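You operate a simulated robot arm through the tools that you are given. There is no shell and no other tool. Be economical: measure what you need, move in short steps, check, and stop when the job is done.

You run a simulated robot arm. Do the job below in one go: nothing can be reset, and whatever is moved stays where it is left.

Task
Put the white sweet from the top of the wooden table in the steel bowl. Fetch the lidded pot from the top of the wooden table and set it on the bench end beside the pumps. Fetch the black counterweight and set it on the shelf under the cash drawer. Count the cream sweets on the back of the glass counter top, then put as many of the green sweets from the back of the glass counter top on the top of the churn table. Fetch the small ladle and set it in the silver two-handled steel pot. The order is free.

The check looks at the end state, three seconds after you hand in, the way a careful person would. Anything else that was tipped, shoved, dropped, spilled or broken makes it a failure.

Robot
A 7-joint arm with a two-finger parallel gripper on a trunk, on a base that drives. Base frame: it is fixed to the floor where the robot stands at the start and does not move with it; the origin is under the middle of the robot, x ahead of it, y to its left, z up; the surface under the hand at the start is at about z = 850. Units: mm, degrees, N and s.
With the tool pointing down near the work surface it reaches from about 300 to 720 mm from the robot's upright axis, wherever it stands. Its first joint turns from -166.0 to 166.0 degrees. Places, roughly: bench end beside the pumps (25x54 cm) [-780, -3300, 840]; black counterweight [-4000, -1250, 1250]; cream sweet (5x4x3 cm) [-3900, -3700, 1100]; green sweet (5x4x3 cm) [-3800, -3600, 1100]; lidded pot [500, -250, 750]; shelf under the cash drawer [-4000, -900, 500]; small ladle (8x6x20 cm) [-6700, -1000, 500]; steel bowl (13x13x7 cm) [500, -100, 900]; top of the churn table (58x24 cm) [-220, -3440, 800]; two-handled steel pot (19x29x10 cm) [-6600, -800, 500]; white sweet (5x4x3 cm) [500, 0, 900]. Payload 1.57 kg.
Tool frame: the origin (TCP) lies between the finger pads and is the grasp point; the fingertips stand 30 mm ahead of it; z points along the fingers, y is the line along which they close. The gripper opens to 80 mm. The fingers are 17 mm wide and 12 mm thick; the gripper's body (40 by 82 mm) begins 80 mm behind the TCP.
Orientation is told as [roll, pitch, yaw] about the base's x, y, z axes, in that order, counted from this pose: with the fingers straight down and closing along the base's y, the tool's x points along the base's -x, its y along +y and its z along -z.

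Tools
- The arm moves only by the tool apply_moves. Its argument "deltas" is a list that holds one entry, the list of rows, each a list of 7 numbers: the finger opening in mm, from 0 to 80, then the shift along the base's x, y, z in units of 20 mm (1.0 is 20 mm), then the turn, a rotation vector about the base's x, y, z in units of 4 degrees (1.0 is 4 degrees). In form: [[[grip, dx, dy, dz, wx, wy, wz], ...]]. A call has 1 to 10 rows; each row shifts and turns the commanded pose from where the row before left it. A call with a number of a shift or a turn outside -1 to 1 is refused whole. A row lasts 0.2 s, in which the tool goes at most 50 mm and 8.6 degrees; a call with a longer step from one row to the next is refused whole, and so is a gripper value outside its range. A pose out of reach is approached as far as the arm can. The call stops where the force on the tool passes 40 N (or 10 N more than at its start, if that is more) or the arm is blocked; 0.2 s more then pass. Each finger travels about 72 mm/s and halts on what it meets, pressing with about 37 N; the grip force reading is that of the motor and also rises with nothing between the fingers. The clock runs only during rows and for 0.2 s after the last one: add rows that do not move to give the fingers time. The reply holds the time, the measured pose of the TCP, the force on the tool along the base axes, the opening and the grip force, in the units named above and with some noise, with the torque about the TCP (base axes, N m) and any sound that the robot's microphone picked up.
- Cameras (640 x 400 px; columns grow to the right, rows downward): "scene" is now at [-6.6, 95.6, 1469.1]; the picture's right is [-0.52, -0.85, 0.00], its down [-0.53, 0.32, -0.79] and it looks along [0.67, -0.41, -0.62] (base axes); focal length 275 px, centre (320, 200). "wrist" rides on the gripper at [72, -7, -122] in the tool frame; the picture's right is [0.09, 1.00, 0.00], its down [-0.84, 0.08, -0.54] and it looks along [-0.54, 0.05, 0.84] (tool axes); focal length 238 px, centre (320, 200). There is no depth. A picture from a camera that has moved, and an enlarged one, comes with that camera's place and axes in the base frame and with its lens.
- camera(camera): a new picture of that camera. The clock stands still meanwhile.
- slide_trunk(by): slides the trunk up (or, below 0, down) by that many mm; the arm and the scene camera ride with it, the base frame stays. It gives what a move gives, with no picture.
- base_move(legs): drives the robot by 1 to 6 legs, each [ahead, left, turn to the left] in mm, mm and degrees, along the robot's own axes; the way and the turn of a leg run together, so that a leg with both is an arc; at most 1500 mm and 180 degrees a leg. The arm and the cameras ride along, it lands a little off, and it stops where it bumps. It gives what a move gives.
- turn_head(pan, tilt): turns the head with the scene camera to pan (to the left, within 86 degrees either way) and tilt (down, from -29 to 69), counted from straight ahead of the robot. It gives what a move gives.
- zoom(camera, box): a new picture of the part [left, top, right, bottom] of that camera's present view, enlarged. The clock stands still meanwhile.
- job_done(): hands the job in; it is judged then, once.

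Work in short steps. Places have to be worked out from the pictures, the camera data and where the tool is seen: move nearer, look again, correct. Check each grasp and each placing, and mend what went wrong. You have 186 turns and 164 pictures in all, those below and enlarged ones among them. Open the gripper and draw the arm clear of the work before you hand the job in, unless the task says otherwise; then end with one line.

The tools are called as name(argument=value, ...) on one line, values as JSON. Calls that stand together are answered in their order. apply_moves: Moves the arm, as the interface text tells. Its arguments: {"type":"object","properties":{"deltas":{"type":"array","items":{"type":"array","items":{"type":"array","items":{"type":"number"}}}}},"required":["deltas"]} The other tools are called the same way: slide_trunk (by) slides the trunk up or down; base_move (legs) drives the base; turn_head (pan, tilt) turns the head that bears the scene camera; camera (camera) takes a picture; zoom (camera, box) takes an enlarged picture of a part of a camera's view; job_done () hands the job in.

At the start:

```text
time: 0.0
ee_pos: [406.1, -217.8, 1136.5]
ee_rot: [-0.1, 0.0, 0.0]
ft_force: [0.1, 0.0, 1.2]
wrist_torque: [-0.01, 0.05, 0.02]
grip_width: 80.0
finger_force: 0.0
trunk travel left (down, up): [-275.0, 205.0]
robot x, y, heading: [-0.5, 0.4, 0.0]
head pan, tilt: [-31.5, 38.3]
```

scene: 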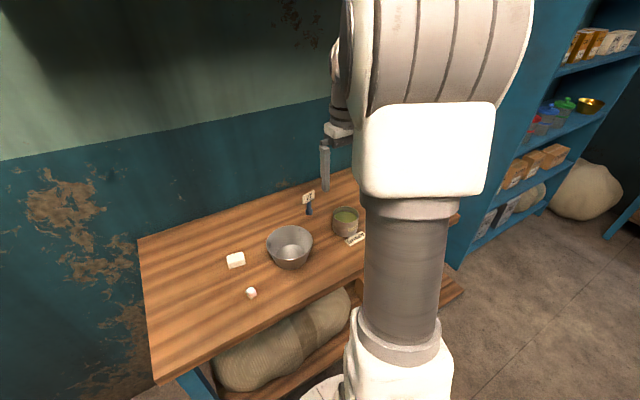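
wrist: 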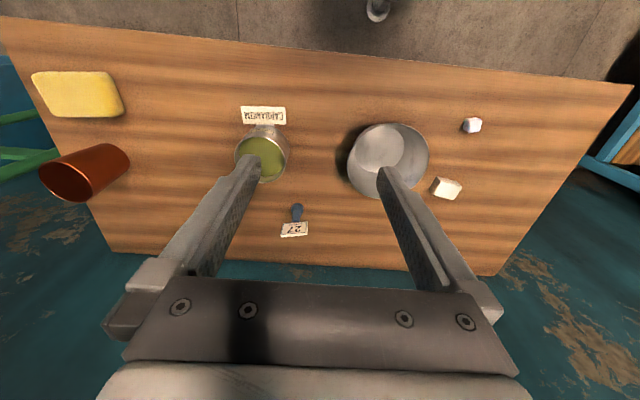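

I'll zoom in on the table from both cameras to tell the objects apart.

zoom(camera="wrist", box=[340, 90, 520, 210])

zoom(camera="wrist", box=[220, 90, 340, 250])

zoom(camera="scene", box=[210, 170, 370, 310])

```text
3.33 times, centred on (430, 150) of wrist
camera zoom: at [335.3, -225.0, 1257.8], right [-0.09, 1.0, 0.0], down [0.84, 0.08, 0.54], along [0.54, 0.05, -0.84], focal length 794 px, centre (-47, 367)
```

zoom: 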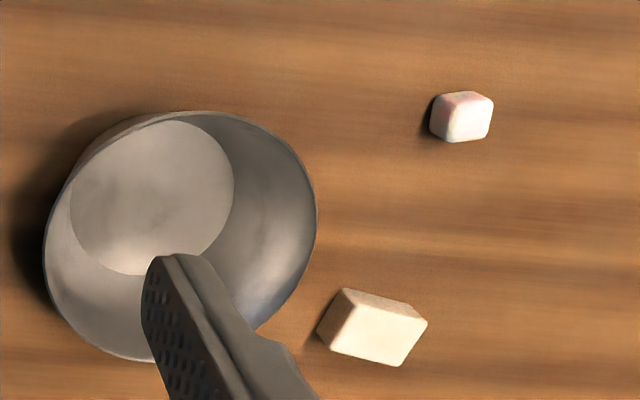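

```text
2.50 times, centred on (280, 170) of wrist
camera zoom: at [335.3, -225.0, 1257.8], right [-0.09, 1.0, 0.0], down [0.84, 0.08, 0.54], along [0.54, 0.05, -0.84], focal length 596 px, centre (420, 275)
```

zoom: 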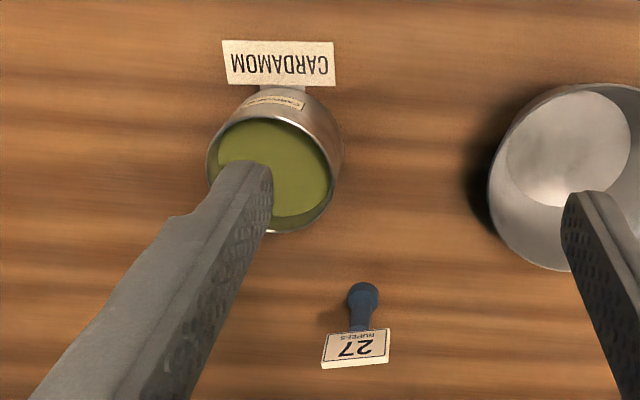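

```text
2.86 times, centred on (290, 240) of scene
camera zoom: at [-6.6, 95.6, 1469.1], right [-0.52, -0.85, 0.0], down [-0.53, 0.32, -0.79], along [0.67, -0.41, -0.62], focal length 785 px, centre (406, 86)
```

zoom: 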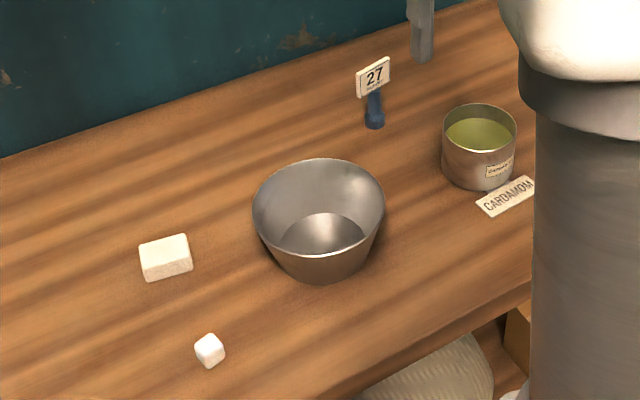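

The 5x4x3 block sits near (538, 35), and the small cube is something else. I can't identify the lidded pot yet, so I'll move the arm aside a little and look at the table's right end.

apply_moves(deltas=[[[80, -1, -1, 0, 0, 0, 0], [80, -1, -1, 0, 0, 0, 0], [80, -1, -1, 0, 0, 0, 0], [80, -1, -1, 0, 0, 0, 0], [80, 0, -1, 0, 0, 0, 0], [80, 0, -1, 0, 0, 0, 0], [80, 0, -1, 0, 0, 0, 0], [80, 0, -1, 0, 0, 0, 0]]])

camera(camera="wrist")

camera(camera="scene")

```text
time: 1.8
ee_pos: [324.8, -377.1, 1134.4]
ee_rot: [-0.1, 0.1, 0.0]
ft_force: [0.0, 0.1, -0.4]
wrist_torque: [-0.01, -0.02, 0.02]
grip_width: 80.0
finger_force: 0.0
trunk travel left (down, up): [-275.0, 205.0]
robot x, y, heading: [1.1, -1.1, 0.0]
head pan, tilt: [-31.5, 38.3]
```

```text
158 pictures are left
camera wrist: at [253.3, -384.6, 1256.1], right [-0.09, 1.0, 0.0], down [0.84, 0.08, 0.54], along [0.54, 0.05, -0.84], focal length 238 px, centre (320, 200)
```

wrist: 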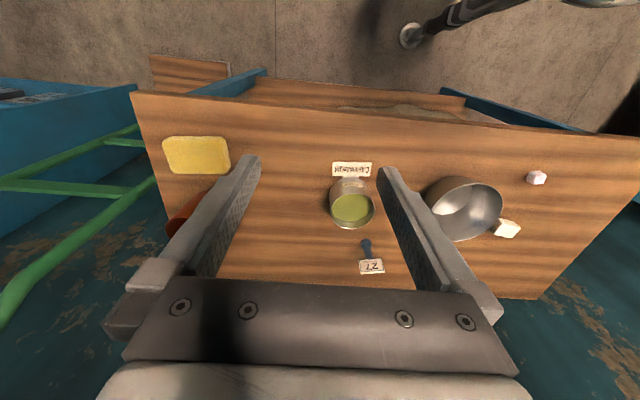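

```text
157 pictures are left
camera scene: at [-6.6, 95.6, 1469.1], right [-0.52, -0.85, 0.0], down [-0.53, 0.32, -0.79], along [0.67, -0.41, -0.62], focal length 275 px, centre (320, 200)
```

scene: 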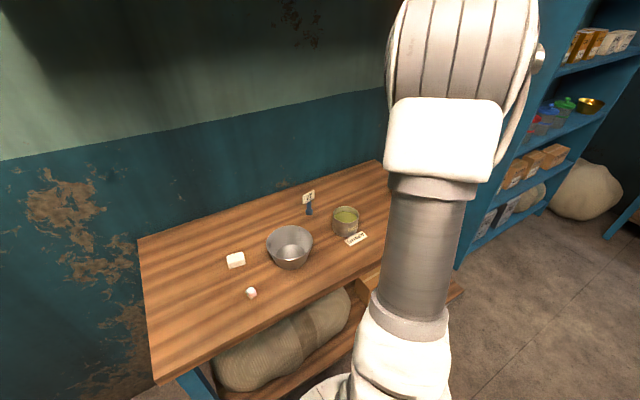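

The tin at about (490, -300) matches the rough place of the lidded pot. I'll zoom in to see whether it has a lid, and check the copper item too.

zoom(camera="wrist", box=[310, 150, 400, 240])

zoom(camera="scene", box=[315, 180, 395, 255])

```text
4.44 times, centred on (355, 195) of wrist
camera zoom: at [253.3, -384.6, 1256.1], right [-0.09, 1.0, 0.0], down [0.84, 0.08, 0.54], along [0.54, 0.05, -0.84], focal length 1059 px, centre (164, 222)
```

zoom: 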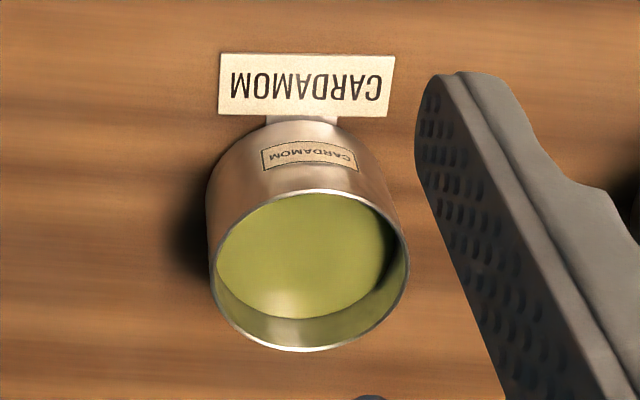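

```text
5.33 times, centred on (355, 218) of scene
camera zoom: at [-6.6, 95.6, 1469.1], right [-0.52, -0.85, 0.0], down [-0.53, 0.32, -0.79], along [0.67, -0.41, -0.62], focal length 1465 px, centre (133, 107)
```

zoom: 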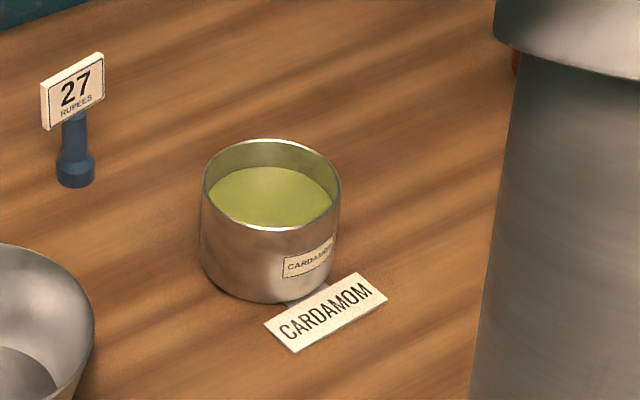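

The tin is open, with no lid. I'll move the wrist camera right to see the copper object.

apply_moves(deltas=[[[80, 0, -1, 0, 0, 0, 0], [80, 0, -1, 0, 0, 0, 0], [80, 0, -1, 0, 0, 0, 0], [80, 0, -1, 0, 0, 0, 0], [80, 0, -1, 0, 0, 0, 0], [80, 0, -1, 0, 0, 0, 0], [80, 0, -1, 0, 0, 0, 0], [80, 0, -1, 0, 0, 0, 0]]])

camera(camera="wrist")

turn_head(pan=-20, tilt=45)

camera(camera="scene")

```text
time: 3.6
ee_pos: [326.3, -538.9, 1137.0]
ee_rot: [0.0, -0.1, 0.0]
ft_force: [-0.2, -1.1, 0.9]
wrist_torque: [0.01, 0.03, 0.01]
grip_width: 80.1
finger_force: 0.0
trunk travel left (down, up): [-275.0, 205.0]
robot x, y, heading: [-2.9, 0.5, -0.0]
head pan, tilt: [-31.5, 38.3]
```

```text
154 pictures are left
camera wrist: at [255.5, -544.6, 1258.5], right [-0.09, 1.0, 0.0], down [0.84, 0.08, 0.54], along [0.54, 0.05, -0.84], focal length 238 px, centre (320, 200)
```

wrist: 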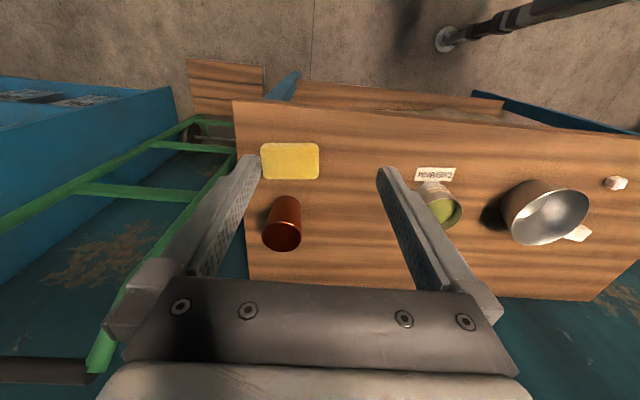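

```text
time: 4.3
ee_pos: [326.5, -536.1, 1137.2]
ee_rot: [0.0, 0.0, 0.1]
ft_force: [0.0, 0.0, 0.4]
wrist_torque: [-0.01, -0.01, -0.01]
grip_width: 80.2
finger_force: 0.1
trunk travel left (down, up): [-275.0, 205.0]
robot x, y, heading: [2.1, -0.6, 0.2]
head pan, tilt: [-20.0, 45.0]
```

```text
153 pictures are left
camera scene: at [-3.7, 112.6, 1459.3], right [-0.34, -0.94, 0.0], down [-0.66, 0.24, -0.71], along [0.66, -0.24, -0.71], focal length 275 px, centre (320, 200)
```

scene: 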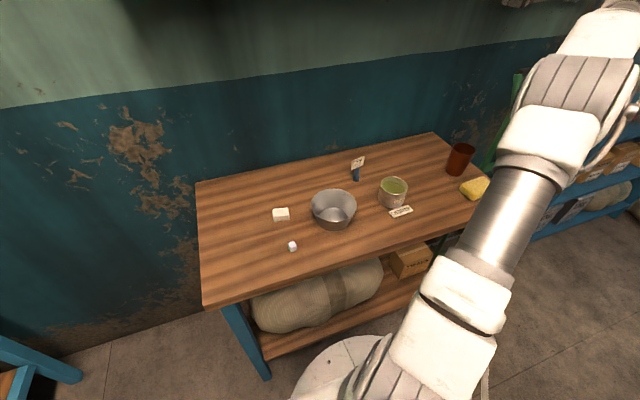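

Neither container looks lidded so far. I'll zoom on the copper object and on the shelf below the table.

zoom(camera="scene", box=[370, 120, 510, 220])

zoom(camera="scene", box=[360, 210, 500, 310])

zoom(camera="wrist", box=[160, 60, 340, 260])

```text
4.00 times, centred on (440, 170) of scene
camera zoom: at [-3.7, 112.6, 1459.3], right [-0.34, -0.94, 0.0], down [-0.66, 0.24, -0.71], along [0.66, -0.24, -0.71], focal length 1099 px, centre (-160, 320)
```

zoom: 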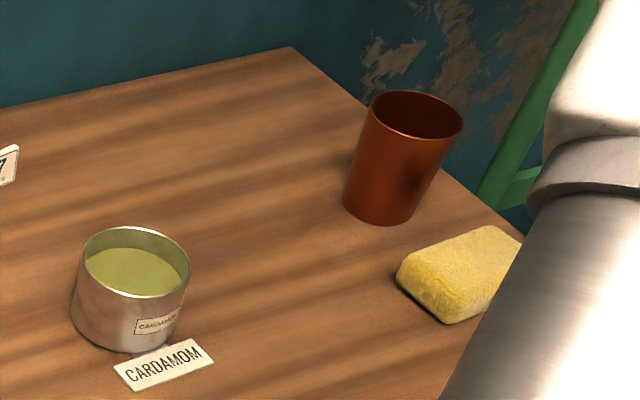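

```text
4.00 times, centred on (430, 260) of scene
camera zoom: at [-3.7, 112.6, 1459.3], right [-0.34, -0.94, 0.0], down [-0.66, 0.24, -0.71], along [0.66, -0.24, -0.71], focal length 1099 px, centre (-120, -40)
```

zoom: 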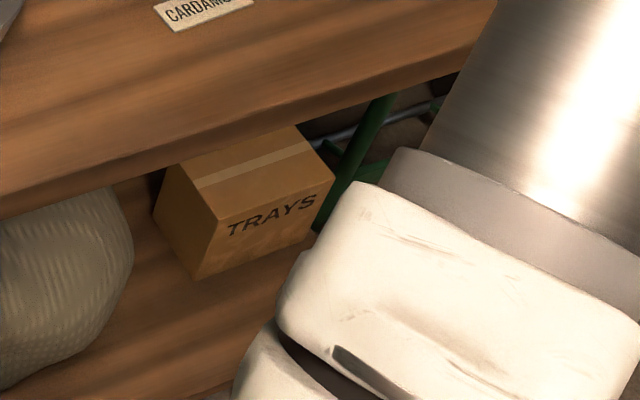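

```text
2.00 times, centred on (250, 160) of wrist
camera zoom: at [255.6, -544.2, 1258.6], right [-0.09, 1.0, 0.0], down [0.84, 0.08, 0.54], along [0.54, 0.05, -0.84], focal length 477 px, centre (460, 280)
```

zoom: 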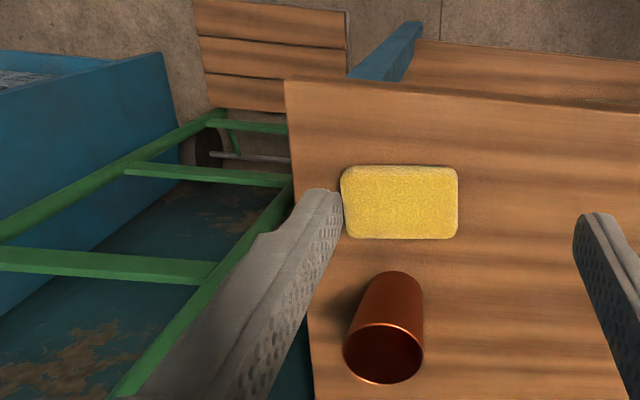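

There is no lidded pot on this table, so I'll look for it elsewhere later. Now I'll do the white sweet: bring the hand towards it, yawing about 70° so the fingers close across its short side.

apply_moves(deltas=[[[80, 0.7, 1, -0.4, 0, 0, 1], [80, 0.7, 1, -0.4, 0, 0, 1], [80, 0.7, 1, -0.4, 0, 0, 1], [80, 0.7, 1, -0.4, 0, 0, 1], [80, 0.7, 1, -0.4, 0, 0, 1], [80, 0.7, 1, -0.4, 0, 0, 1], [80, 0.7, 1, -0.4, 0, 0, 1], [80, 0.7, 1, -0.4, 0, 0, 1], [80, 0.7, 1, -0.4, 0, 0, 1], [80, 0.7, 1, -0.4, 0, 0, 1]]])

apply_moves(deltas=[[[80, 0.3, 1, 0, 0, 0, 1], [80, 0.3, 1, 0, 0, 0, 1], [80, 0.3, 1, 0, 0, 0, 1], [80, 0.3, 1, 0, 0, 0, 1], [80, 0.3, 1, 0, 0, 0, 1], [80, 0, 1, 0, 0, 0, 1], [80, 0, 1, 0, 0, 0, 1], [80, 0, 1, 0, 0, 0, 0.5], [80, 0, 1, 0, 0, 0, 0], [80, 0, 1, 0, 0, 0, 0]]])

apply_moves(deltas=[[[80, 0, 1, 0, 0, 0, 0], [80, 0, 1, 0, 0, 0, 0], [80, 0, 1, 0, 0, 0, 0], [80, 0, 1, 0, 0, 0, 0], [80, 0, 0, 0, 0, 0, 0]]])

camera(camera="wrist")

```text
time: 6.5
ee_pos: [466.4, -337.4, 1054.9]
ee_rot: [0.0, 0.1, 40.1]
ft_force: [0.6, -0.4, 0.1]
wrist_torque: [0.02, -0.01, -0.03]
grip_width: 79.8
finger_force: 0.0
trunk travel left (down, up): [-275.0, 205.0]
robot x, y, heading: [-0.6, -1.5, 0.4]
head pan, tilt: [-20.0, 45.0]
```

```text
time: 8.7
ee_pos: [496.9, -136.3, 1057.7]
ee_rot: [0.0, -0.1, 70.0]
ft_force: [-0.7, -0.4, -0.1]
wrist_torque: [0.0, 0.0, 0.0]
grip_width: 80.2
finger_force: 0.1
trunk travel left (down, up): [-275.0, 205.0]
robot x, y, heading: [3.3, 1.3, -0.2]
head pan, tilt: [-20.0, 45.0]
```

```text
time: 9.9
ee_pos: [495.4, -58.3, 1057.1]
ee_rot: [-0.1, 0.1, 70.1]
ft_force: [-0.6, 0.4, 0.4]
wrist_torque: [0.03, -0.01, -0.01]
grip_width: 80.1
finger_force: 0.0
trunk travel left (down, up): [-275.0, 205.0]
robot x, y, heading: [0.9, -0.4, 0.0]
head pan, tilt: [-20.0, 45.0]
```

```text
149 pictures are left
camera wrist: at [478.0, -127.8, 1178.9], right [-0.97, 0.25, 0.0], down [0.21, 0.81, 0.54], along [0.14, 0.52, -0.84], focal length 238 px, centre (320, 200)
```

wrist: 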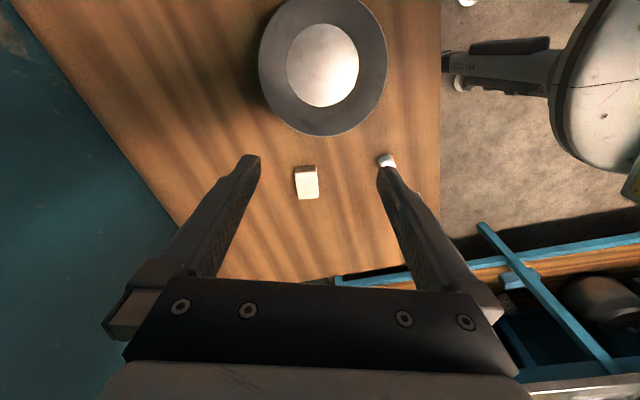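

The sweet is near (540, 28). I'll zoom to check its orientation before going down.

zoom(camera="wrist", box=[260, 140, 360, 220])

```text
5.00 times, centred on (310, 180) of wrist
camera zoom: at [478.0, -127.8, 1178.9], right [-0.97, 0.25, 0.0], down [0.21, 0.81, 0.54], along [0.14, 0.52, -0.84], focal length 1192 px, centre (370, 300)
```

zoom: 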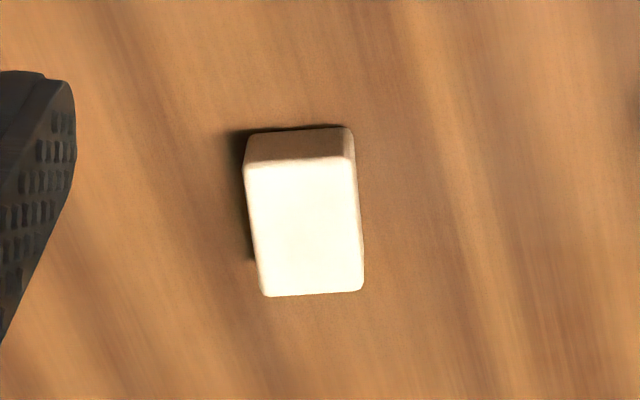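

The sweet's centre is about (540, 29) and it needs a further 10° of yaw. I'm moving to just above it.

apply_moves(deltas=[[[70, 0.32, 0.62, -0.5, 0, 0, 0.36], [70, 0.32, 0.62, -0.5, 0, 0, 0.36], [70, 0.32, 0.62, -0.9, 0, 0, 0.36], [70, 0.32, 0.62, -0.9, 0, 0, 0.36], [70, 0.32, 0.62, -0.9, 0, 0, 0.36], [70, 0.32, 0.62, -0.9, 0, 0, 0.36], [70, 0.32, 0.62, -0.9, 0, 0, 0.36], [70, 0, 0, -0.5, 0, 0, 0], [70, 0, 0, 0, 0, 0, 0]]])

camera(camera="wrist")

```text
time: 11.9
ee_pos: [542.6, 28.4, 938.2]
ee_rot: [0.1, -0.1, 80.1]
ft_force: [-0.2, -0.4, 0.0]
wrist_torque: [0.0, 0.01, 0.01]
grip_width: 69.9
finger_force: 0.0
trunk travel left (down, up): [-275.0, 205.0]
robot x, y, heading: [0.8, 0.6, 0.2]
head pan, tilt: [-20.0, 45.0]
```

```text
147 pictures are left
camera wrist: at [537.0, -43.6, 1059.5], right [-1.0, 0.08, 0.0], down [0.07, 0.84, 0.54], along [0.04, 0.54, -0.84], focal length 238 px, centre (320, 200)
```

wrist: 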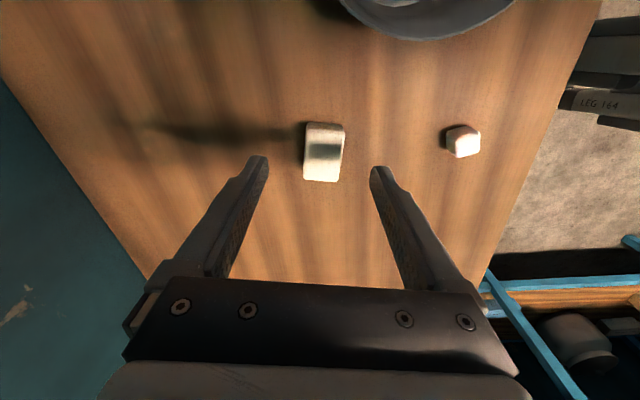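

It's well aligned. I'm descending with small steps at the end, watching for contact, then closing.

apply_moves(deltas=[[[70, 0, 0, -0.8, 0, 0, 0], [70, 0, 0, -0.8, 0, 0, 0], [70, 0, 0, -0.5, 0, 0, 0], [70, 0, 0, -0.3, 0, 0, 0], [70, 0, 0, -0.2, 0, 0, 0], [70, 0, 0, 0, 0, 0, 0]]])

camera(camera="wrist")

```text
time: 13.3
ee_pos: [541.8, 30.2, 885.5]
ee_rot: [0.0, 0.0, 80.1]
ft_force: [0.4, 0.7, 1.0]
wrist_torque: [-0.01, 0.01, -0.01]
grip_width: 70.0
finger_force: 0.0
trunk travel left (down, up): [-275.0, 205.0]
robot x, y, heading: [0.4, -0.6, 0.3]
head pan, tilt: [-20.0, 45.0]
```

```text
146 pictures are left
camera wrist: at [536.6, -42.8, 1006.2], right [-1.0, 0.08, 0.0], down [0.07, 0.84, 0.54], along [0.04, 0.54, -0.84], focal length 238 px, centre (320, 200)
```

wrist: 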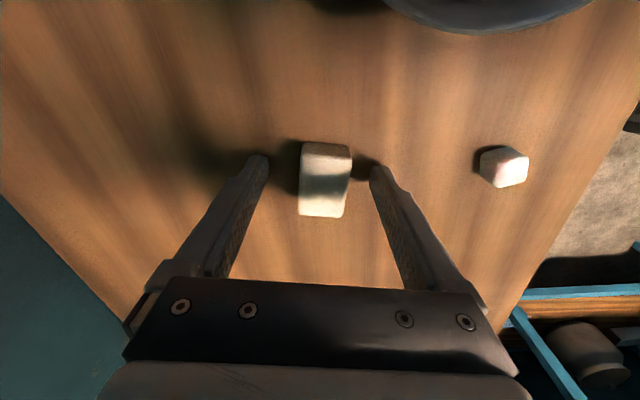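

Closing on the sweet.

apply_moves(deltas=[[[50, 0, 0, 0, 0, 0, 0], [35, 0, 0, 0, 0, 0, 0], [20, 0, 0, 0, 0, 0, 0], [20, 0, 0, 0, 0, 0, 0], [20, 0, 0, 0, 0, 0, 0]]])

apply_moves(deltas=[[[20, 0, 0, 1, 0, 0, 0], [20, 0, 0, 1, 0, 0, 0], [20, 0, 0, 1, 0, 0, 0], [20, 0, 0, 1, 0, 0, 0], [20, 0, 0, 1, 0, 0, 0], [20, 0, 0, 0, 0, 0, 0]]])

camera(camera="wrist")

```text
time: 14.5
ee_pos: [542.9, 29.4, 885.0]
ee_rot: [0.0, 0.0, 80.1]
ft_force: [1.4, -0.3, 0.6]
wrist_torque: [-0.05, -0.02, -0.03]
grip_width: 30.8
finger_force: 36.7
trunk travel left (down, up): [-275.0, 205.0]
robot x, y, heading: [3.7, -0.4, -0.2]
head pan, tilt: [-20.0, 45.0]
```

```text
time: 15.9
ee_pos: [541.5, 28.7, 983.9]
ee_rot: [0.0, 0.0, 80.2]
ft_force: [0.3, -0.3, 0.3]
wrist_torque: [-0.05, 0.03, -0.05]
grip_width: 19.9
finger_force: 0.0
trunk travel left (down, up): [-275.0, 205.0]
robot x, y, heading: [-0.3, -1.0, 0.4]
head pan, tilt: [-20.0, 45.0]
```

```text
145 pictures are left
camera wrist: at [536.3, -43.0, 1105.0], right [-1.0, 0.08, 0.0], down [0.07, 0.84, 0.54], along [0.04, 0.54, -0.84], focal length 238 px, centre (320, 200)
```

wrist: 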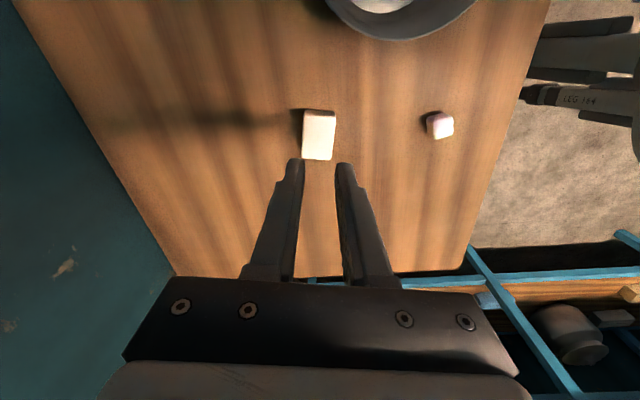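

The grip slipped off the top, so the table must be lower than I assumed. I'll reopen and go deeper in small steps.

apply_moves(deltas=[[[40, 0, 0, 0, 0, 0, 0], [60, 0, 0, 0, 0, 0, 0], [66, 0, 0, -1, 0, 0, 0], [66, 0, 0, -1, 0, 0, 0], [66, 0, 0, -1, 0, 0, 0], [66, 0, 0, -1, 0, 0, 0], [66, 0, 0, -0.9, 0, 0, 0], [66, 0, 0, -0.2, 0, 0, 0], [66, 0, 0, -0.2, 0, 0, 0]]])

apply_moves(deltas=[[[66, 0, 0, -0.2, 0, 0, 0], [66, 0, 0, -0.2, 0, 0, 0], [66, 0, 0, -0.2, 0, 0, 0], [66, 0, 0, -0.2, 0, 0, 0]]])

```text
time: 17.9
ee_pos: [541.6, 28.2, 881.0]
ee_rot: [-0.1, 0.0, 80.2]
ft_force: [0.0, -0.2, 4.1]
wrist_torque: [0.02, 0.16, 0.01]
grip_width: 66.1
finger_force: 0.0
trunk travel left (down, up): [-275.0, 205.0]
robot x, y, heading: [-1.5, 0.3, 0.0]
head pan, tilt: [-20.0, 45.0]
```

```text
time: 18.4
ee_pos: [543.5, 28.3, 880.9]
ee_rot: [-0.5, 0.0, 80.1]
ft_force: [-5.5, -1.9, 19.2]
wrist_torque: [0.05, 0.97, 0.09]
grip_width: 70.3
finger_force: 2.1
trunk travel left (down, up): [-275.0, 205.0]
robot x, y, heading: [-1.1, -2.5, 0.2]
head pan, tilt: [-20.0, 45.0]
stopped in row 2: the force on the tool passed its limit at 46 N (the readings are from after the stop); the commanded pose is now the measured one
```

The fingertips touch the table with the TCP at 881, so the table is at about 851. I'll lift 2 mm and look.

apply_moves(deltas=[[[66, 0, 0, 0.12, 0, 0, 0], [66, 0, 0, 0, 0, 0, 0]]])

camera(camera="wrist")

zoom(camera="scene", box=[230, 160, 350, 260])

```text
time: 19.0
ee_pos: [543.3, 28.1, 880.6]
ee_rot: [-0.4, 0.0, 80.1]
ft_force: [-4.6, -2.7, 7.4]
wrist_torque: [-0.09, 0.43, 0.19]
grip_width: 69.2
finger_force: 1.7
trunk travel left (down, up): [-275.0, 205.0]
robot x, y, heading: [-1.0, 0.5, -0.2]
head pan, tilt: [-20.0, 45.0]
```

```text
144 pictures are left
camera wrist: at [536.8, -43.7, 1001.9], right [-1.0, 0.08, -0.01], down [0.07, 0.84, 0.54], along [0.05, 0.54, -0.84], focal length 238 px, centre (320, 200)
```

wrist: 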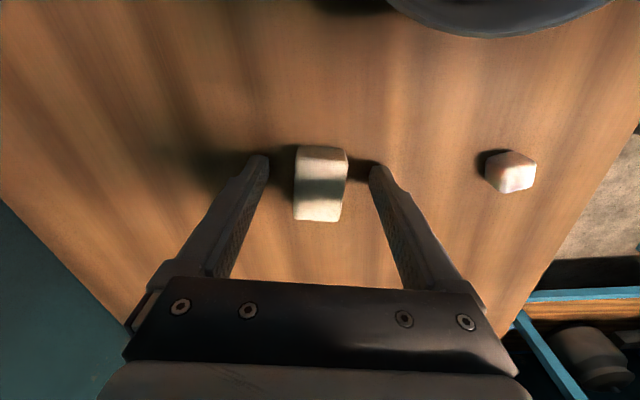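

```text
4.00 times, centred on (290, 210) of scene
camera zoom: at [-4.4, 112.3, 1459.1], right [-0.34, -0.94, 0.0], down [-0.66, 0.24, -0.71], along [0.66, -0.24, -0.71], focal length 1099 px, centre (440, 160)
```

zoom: 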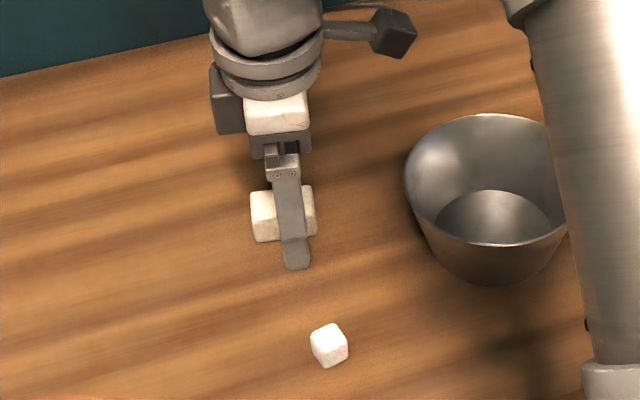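

The fingers straddle the sweet correctly and are now lower. I'll grip again, settle, then lift slowly.

apply_moves(deltas=[[[50, 0, 0, 0.05, 0, 0, 0], [30, 0, 0, 0, 0, 0, 0], [10, 0, 0, 0, 0, 0, 0], [0, 0, 0, 0, 0, 0, 0], [0, 0, 0, 0, 0, 0, 0], [0, 0, 0, 0, 0, 0, 0]]])

apply_moves(deltas=[[[0, 0, 0, 0.2, 0, 0, 0], [0, 0, 0, 0.3, 0, 0, 0], [0, 0, 0, 0.4, 0, 0, 0], [0, 0, 0, 0.5, 0, 0, 0]]])

camera(camera="wrist")

```text
time: 20.4
ee_pos: [542.8, 28.6, 880.3]
ee_rot: [-0.3, 0.0, 80.2]
ft_force: [0.4, -0.7, -0.5]
wrist_torque: [0.02, 0.0, 0.03]
grip_width: 30.9
finger_force: 36.9
trunk travel left (down, up): [-275.0, 205.0]
robot x, y, heading: [-2.0, -0.6, -0.4]
head pan, tilt: [-20.0, 45.0]
```

```text
time: 21.4
ee_pos: [543.6, 30.8, 909.7]
ee_rot: [-0.3, 0.0, 80.2]
ft_force: [-0.4, 0.0, -1.3]
wrist_torque: [-0.02, 0.01, 0.02]
grip_width: 30.7
finger_force: 37.0
trunk travel left (down, up): [-275.0, 205.0]
robot x, y, heading: [-0.3, 2.6, -0.2]
head pan, tilt: [-20.0, 45.0]
```

```text
142 pictures are left
camera wrist: at [537.7, -41.9, 1030.9], right [-1.0, 0.08, -0.01], down [0.06, 0.84, 0.54], along [0.05, 0.54, -0.84], focal length 238 px, centre (320, 200)
```

wrist: 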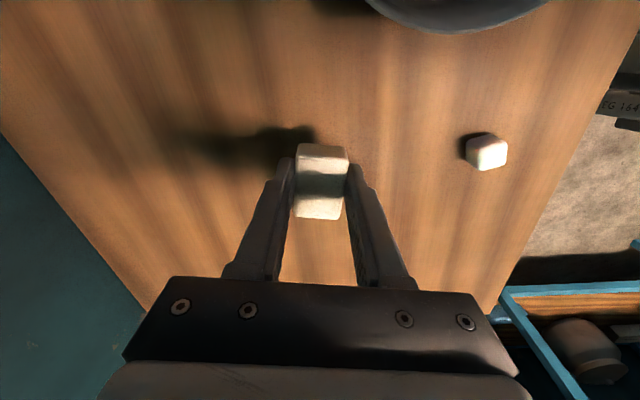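

It's held. I'm raising it and carrying it over the bowl at about (475, -110).

apply_moves(deltas=[[[0, 0, 0, 1, 0, 0, 0], [0, 0, 0, 1, 0, 0, 0], [0, 0, 0, 1, 0, 0, 0], [0, 0, 0, 1, 0, 0, 0], [0, 0, -0.5, 0.6, 0, 0, 0], [0, -0.5, -1, 0, 0, 0, 0], [0, -0.5, -1, 0, 0, 0, 0], [0, -0.5, -1, 0, 0, 0, 0], [0, -0.5, -1, 0, 0, 0, 0]]])

apply_moves(deltas=[[[0, -0.5, -1, 0, 0, 0, 0], [0, -0.5, -0.9, 0, 0, 0, 0], [0, -0.4, -0.5, 0, 0, 0, 0], [0, 0, 0, 0, 0, 0, 0]]])

camera(camera="wrist")

camera(camera="scene")

```text
time: 23.4
ee_pos: [503.4, -61.3, 1002.9]
ee_rot: [-0.4, 0.0, 80.1]
ft_force: [-0.6, 0.9, -0.7]
wrist_torque: [-0.02, 0.0, -0.03]
grip_width: 31.1
finger_force: 36.9
trunk travel left (down, up): [-275.0, 205.0]
robot x, y, heading: [-3.4, -0.2, -0.2]
head pan, tilt: [-20.0, 45.0]
```

```text
time: 24.4
ee_pos: [476.5, -108.5, 1003.1]
ee_rot: [-0.4, 0.0, 80.1]
ft_force: [0.8, -0.4, 0.4]
wrist_torque: [-0.01, 0.02, 0.01]
grip_width: 31.0
finger_force: 36.8
trunk travel left (down, up): [-275.0, 205.0]
robot x, y, heading: [-3.4, 4.4, 0.4]
head pan, tilt: [-20.0, 45.0]
```

```text
141 pictures are left
camera wrist: at [470.4, -180.7, 1123.6], right [-1.0, 0.08, -0.01], down [0.06, 0.84, 0.54], along [0.05, 0.54, -0.84], focal length 238 px, centre (320, 200)
```

wrist: 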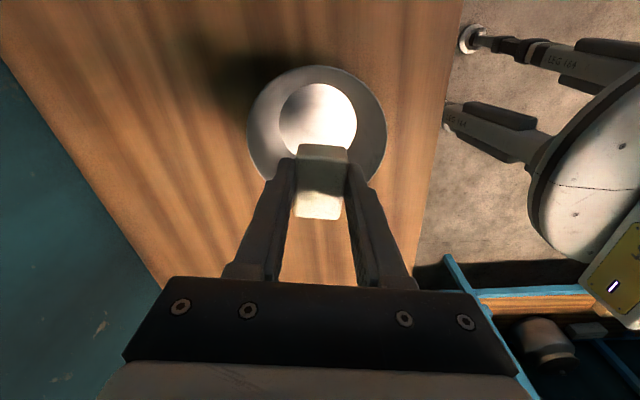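

```text
140 pictures are left
camera scene: at [-3.7, 112.6, 1459.2], right [-0.34, -0.94, 0.0], down [-0.66, 0.24, -0.71], along [0.66, -0.24, -0.71], focal length 275 px, centre (320, 200)
```

scene: 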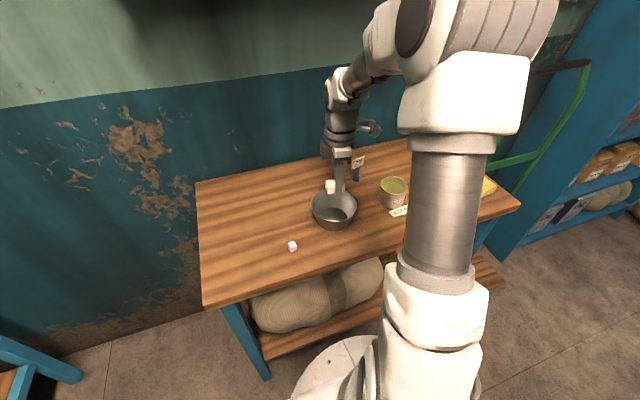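

The bowl's centre looks to be about (479, -118). I'll lower the sweet into it and release it.

apply_moves(deltas=[[[0, 0.1, -0.4, -0.6, 0, 0, 0], [0, 0, 0, -1, 0, 0, 0], [0, 0, 0, -1, 0, 0, 0], [0, 0, 0, -0.8, 0, 0, 0], [0, 0, 0, -0.5, 0, 0, 0], [0, 0, 0, -0.5, 0, 0, 0], [0, 0, 0, -0.3, 0, 0, 0], [0, 0, 0, 0, 0, 0, 0]]])

camera(camera="wrist")

```text
time: 26.2
ee_pos: [478.2, -117.7, 905.2]
ee_rot: [-0.4, 0.0, 80.1]
ft_force: [0.0, 0.6, -0.9]
wrist_torque: [0.0, 0.03, 0.01]
grip_width: 30.9
finger_force: 36.9
trunk travel left (down, up): [-275.0, 205.0]
robot x, y, heading: [-4.7, 1.1, 0.1]
head pan, tilt: [-20.0, 45.0]
```

```text
139 pictures are left
camera wrist: at [471.4, -189.9, 1028.4], right [-1.0, 0.08, -0.01], down [0.06, 0.84, 0.54], along [0.05, 0.54, -0.84], focal length 238 px, centre (320, 200)
```

wrist: 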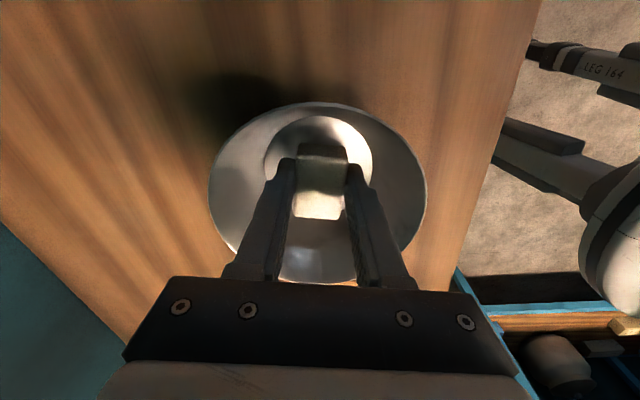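

It's centred inside the bowl. I'll go down another 8 mm, release, and retreat straight up.

apply_moves(deltas=[[[0, 0, 0, -0.4, 0, 0, 0], [20, 0, 0, 0, 0, 0, 0], [40, 0, 0, 0, 0, 0, 0], [44, 0, 0, 0, 0, 0, 0], [44, 0, 0, 0.5, 0, 0, 0], [44, 0, 0, 1, 0, 0, 0], [44, 0, 0, 1, 0, 0, 0], [44, 0, 0, 1, 0, 0, 0], [44, 0, 0, 1, 0, 0, 0], [44, 0, 0, 1, 0, 0, 0]]])

apply_moves(deltas=[[[44, 0, 0, 1, 0, 0, 0], [44, 0, 0, 1, 0, 0, 0], [44, 0, 0, 1, 0, 0, 0], [44, 0, 0, 1, 0, 0, 0], [44, 0, 0, 1, 0, 0, 0]]])

camera(camera="wrist")

```text
time: 28.4
ee_pos: [479.8, -117.4, 1009.8]
ee_rot: [-0.5, 0.0, 80.1]
ft_force: [-0.5, 0.1, 0.0]
wrist_torque: [0.04, 0.01, 0.0]
grip_width: 43.9
finger_force: 0.1
trunk travel left (down, up): [-275.0, 205.0]
robot x, y, heading: [-0.9, -1.1, -0.1]
head pan, tilt: [-20.0, 45.0]
```

```text
time: 29.6
ee_pos: [480.1, -115.7, 1108.7]
ee_rot: [-0.4, 0.0, 80.1]
ft_force: [0.5, -0.3, -0.5]
wrist_torque: [-0.01, 0.02, 0.0]
grip_width: 43.9
finger_force: 0.0
trunk travel left (down, up): [-275.0, 205.0]
robot x, y, heading: [1.7, 0.5, 0.0]
head pan, tilt: [-20.0, 45.0]
```

```text
138 pictures are left
camera wrist: at [473.8, -187.7, 1230.9], right [-1.0, 0.08, -0.01], down [0.06, 0.84, 0.54], along [0.05, 0.54, -0.84], focal length 238 px, centre (320, 200)
```

wrist: 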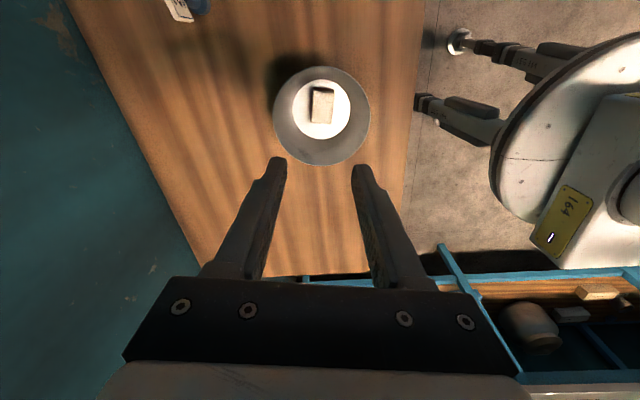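

The sweet is in the bowl. A rounded pot shows at the lower right, in the blue-framed unit to the left (+y), so I'll turn the head that way.

turn_head(pan=55, tilt=25)

camera(camera="scene")

zoom(camera="wrist", box=[420, 250, 640, 390])

```text
time: 31.1
ee_pos: [479.3, -114.7, 1109.2]
ee_rot: [-0.4, 0.0, 80.1]
ft_force: [0.9, 0.1, 0.8]
wrist_torque: [0.0, -0.01, 0.03]
grip_width: 44.3
finger_force: 0.0
trunk travel left (down, up): [-275.0, 205.0]
robot x, y, heading: [0.3, 1.5, -0.1]
head pan, tilt: [55.0, 25.0]
```

```text
137 pictures are left
camera scene: at [-27.2, 215.9, 1489.8], right [0.82, -0.57, 0.0], down [-0.24, -0.35, -0.91], along [0.52, 0.74, -0.42], focal length 275 px, centre (320, 200)
```

scene: 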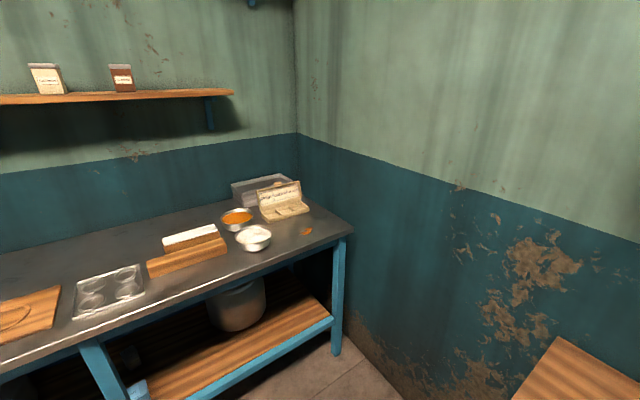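

```text
2.86 times, centred on (530, 320) of wrist
camera zoom: at [473.9, -187.8, 1230.5], right [-1.0, 0.08, -0.01], down [0.06, 0.84, 0.54], along [0.05, 0.54, -0.84], focal length 681 px, centre (-280, -143)
```

zoom: 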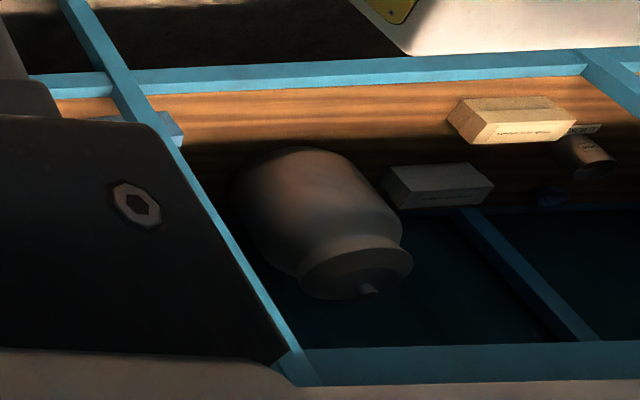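

That big lidded pot is on the steel bench's lower shelf, not on the wooden table's top. I'll retract the arm and survey the room before deciding.

apply_moves(deltas=[[[44, -0.8, 0.6, 1, 0, 0, -1], [44, -0.8, 0.6, 1, 0, 0, -1], [44, -0.8, 0.6, 1, 0, 0, -1], [44, -0.8, 0.6, 1, 0, 0, -1], [44, -0.8, 0.6, 1, 0, 0, -1], [44, -0.8, 0.6, 0, 0, 0, -1], [44, -0.8, 0.6, 0, 0, 0, -1], [44, -0.8, 0.6, 0, 0, 0, -1], [44, -0.8, 0.6, 0, 0, 0, -1], [44, -0.8, 0.6, 0, 0, 0, -1]]])

apply_moves(deltas=[[[44, 0, 0, 0, 0, 0, -1], [44, 0, 0, 0, 0, 0, -1], [44, 0, 0, 0, 0, 0, -1], [44, 0, 0, 0, 0, 0, -1], [44, 0, 0, 0, 0, 0, -1], [44, 0, 0, 0, 0, 0, -1], [44, 0, 0, 0, 0, 0, -1], [44, 0, 0, 0, 0, 0, -1], [44, 0, 0, 0, 0, 0, -1], [44, 0, 0, 0, 0, 0, -1]]])

turn_head(pan=-86, tilt=15)

camera(camera="scene")

turn_head(pan=86, tilt=15)

camera(camera="scene")

```text
time: 33.3
ee_pos: [316.4, -1.1, 1209.7]
ee_rot: [-0.4, 0.0, 40.0]
ft_force: [1.2, 0.3, 0.4]
wrist_torque: [0.05, 0.02, -0.01]
grip_width: 44.2
finger_force: 0.1
trunk travel left (down, up): [-275.0, 205.0]
robot x, y, heading: [-3.5, 4.7, -0.1]
head pan, tilt: [55.0, 25.0]
```

```text
time: 35.5
ee_pos: [316.6, 2.0, 1209.7]
ee_rot: [-0.4, 0.0, 0.0]
ft_force: [0.6, 0.1, 0.5]
wrist_torque: [0.0, 0.0, 0.01]
grip_width: 43.9
finger_force: 0.1
trunk travel left (down, up): [-275.0, 205.0]
robot x, y, heading: [1.7, -2.3, -0.0]
head pan, tilt: [55.0, 25.0]
```

```text
time: 37.7
ee_pos: [318.4, 1.4, 1208.9]
ee_rot: [-0.4, 0.3, 0.1]
ft_force: [0.0, 0.2, -0.2]
wrist_torque: [0.01, 0.0, 0.01]
grip_width: 44.0
finger_force: 0.0
trunk travel left (down, up): [-275.0, 205.0]
robot x, y, heading: [-1.8, -1.8, 0.1]
head pan, tilt: [-85.9, 15.0]
```

```text
135 pictures are left
camera scene: at [12.5, 130.1, 1498.6], right [-0.11, -0.99, 0.0], down [-0.33, 0.04, -0.94], along [0.94, -0.11, -0.33], focal length 275 px, centre (320, 200)
```

scene: 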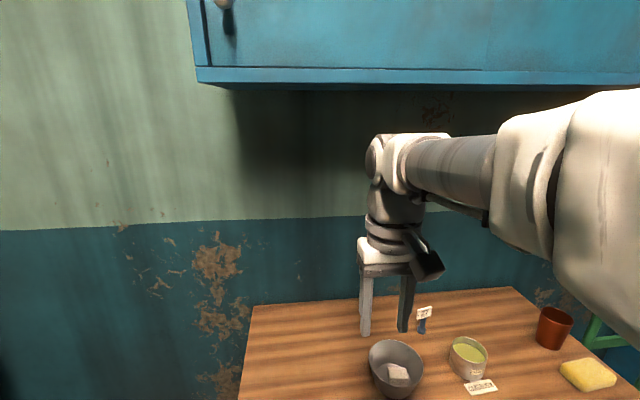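

```text
time: 40.3
ee_pos: [317.5, 2.5, 1209.8]
ee_rot: [-0.4, 0.0, 0.2]
ft_force: [-0.5, -0.5, 0.5]
wrist_torque: [0.0, 0.01, -0.01]
grip_width: 43.9
finger_force: 0.0
trunk travel left (down, up): [-275.0, 205.0]
robot x, y, heading: [-1.7, 2.2, 0.0]
head pan, tilt: [85.9, 15.0]
```

```text
134 pictures are left
camera scene: at [-73.5, 233.6, 1506.1], right [1.0, -0.07, 0.0], down [-0.02, -0.26, -0.97], along [0.07, 0.96, -0.26], focal length 275 px, centre (320, 200)
```

scene: 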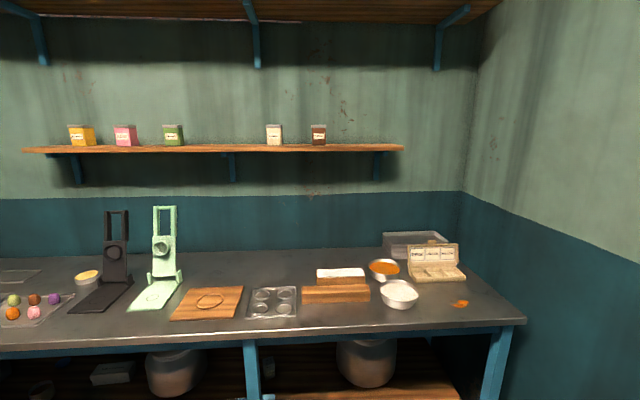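

There's a wall cabinet above this table, and a steel bench to the left. I'll back away a bit, turn around and survey the rest of the shop.

turn_head(pan=-80, tilt=15)

camera(camera="scene")

base_move(legs=[[-250, 0, 0], [0, 0, -90]])

camera(camera="scene")

```text
time: 42.9
ee_pos: [318.9, -1.1, 1203.1]
ee_rot: [-0.2, 1.1, -0.4]
ft_force: [-0.6, 0.3, 0.8]
wrist_torque: [-0.07, -0.03, 0.0]
grip_width: 44.0
finger_force: 0.0
trunk travel left (down, up): [-275.0, 205.0]
robot x, y, heading: [-0.1, -0.8, 0.3]
head pan, tilt: [-80.0, 15.0]
```

```text
133 pictures are left
camera scene: at [12.4, 127.7, 1508.1], right [-0.14, -0.99, 0.0], down [-0.23, 0.03, -0.97], along [0.96, -0.13, -0.24], focal length 275 px, centre (320, 200)
```

scene: 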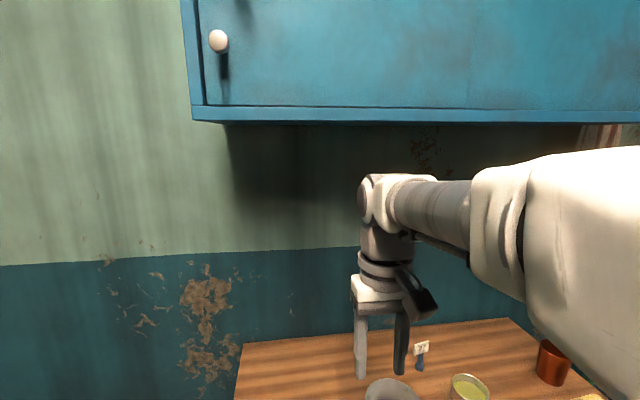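

```text
time: 50.3
ee_pos: [-253.9, -320.1, 1203.6]
ee_rot: [0.0, 1.3, -90.2]
ft_force: [-0.3, 0.2, 0.0]
wrist_torque: [0.0, 0.02, -0.01]
grip_width: 44.1
finger_force: 0.1
trunk travel left (down, up): [-275.0, 205.0]
robot x, y, heading: [-252.3, -2.7, -89.8]
head pan, tilt: [-80.0, 15.0]
```

```text
132 pictures are left
camera scene: at [-125.8, -12.1, 1508.2], right [-0.99, 0.13, 0.0], down [0.03, 0.23, -0.97], along [-0.13, -0.96, -0.24], focal length 275 px, centre (320, 200)
```

scene: 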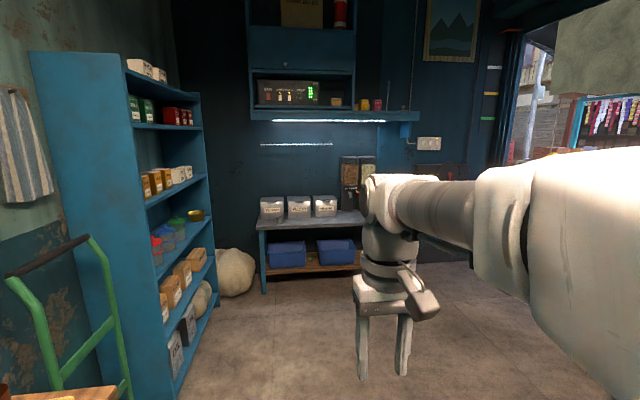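

The head bumps the arm at a hard right pan, so I'll keep to milder angles. Next I'll turn the robot to look west along the shop.

turn_head(pan=30, tilt=15)

camera(camera="scene")

base_move(legs=[[0, 0, -90]])

camera(camera="scene")

```text
time: 52.1
ee_pos: [-253.7, -319.7, 1203.2]
ee_rot: [-0.1, 1.3, -90.2]
ft_force: [-0.6, -0.9, 1.2]
wrist_torque: [0.04, 0.04, -0.05]
grip_width: 44.0
finger_force: 0.1
trunk travel left (down, up): [-275.0, 205.0]
robot x, y, heading: [-255.0, -0.7, -89.9]
head pan, tilt: [30.0, 15.0]
```

```text
131 pictures are left
camera scene: at [-67.1, -0.4, 1506.1], right [-0.87, -0.5, 0.0], down [-0.13, 0.22, -0.97], along [0.48, -0.84, -0.26], focal length 275 px, centre (320, 200)
```

scene: 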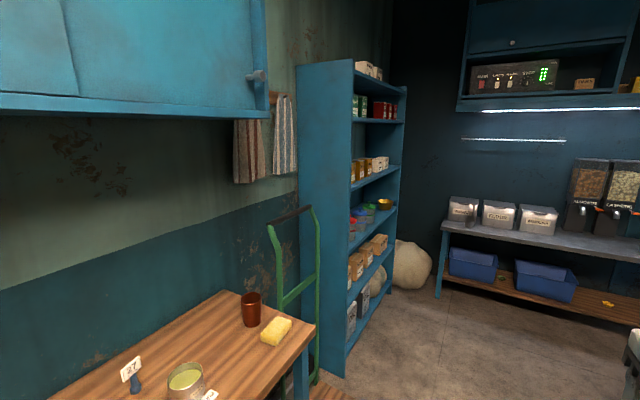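

```text
time: 57.7
ee_pos: [-573.8, 5.9, 1203.8]
ee_rot: [-0.1, 1.2, 178.8]
ft_force: [-0.3, 0.2, 0.0]
wrist_torque: [0.0, 0.03, -0.01]
grip_width: 44.1
finger_force: 0.1
trunk travel left (down, up): [-275.0, 205.0]
robot x, y, heading: [-252.3, -0.0, 179.0]
head pan, tilt: [30.0, 15.0]
```

```text
130 pictures are left
camera scene: at [-257.5, -186.4, 1506.1], right [-0.49, 0.87, 0.0], down [0.23, 0.13, -0.97], along [-0.84, -0.47, -0.26], focal length 275 px, centre (320, 200)
```

scene: 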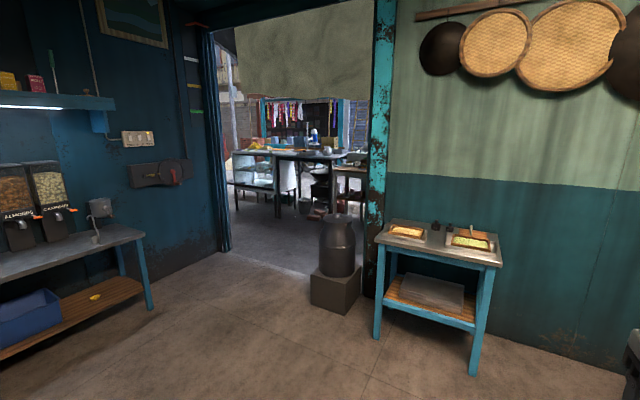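

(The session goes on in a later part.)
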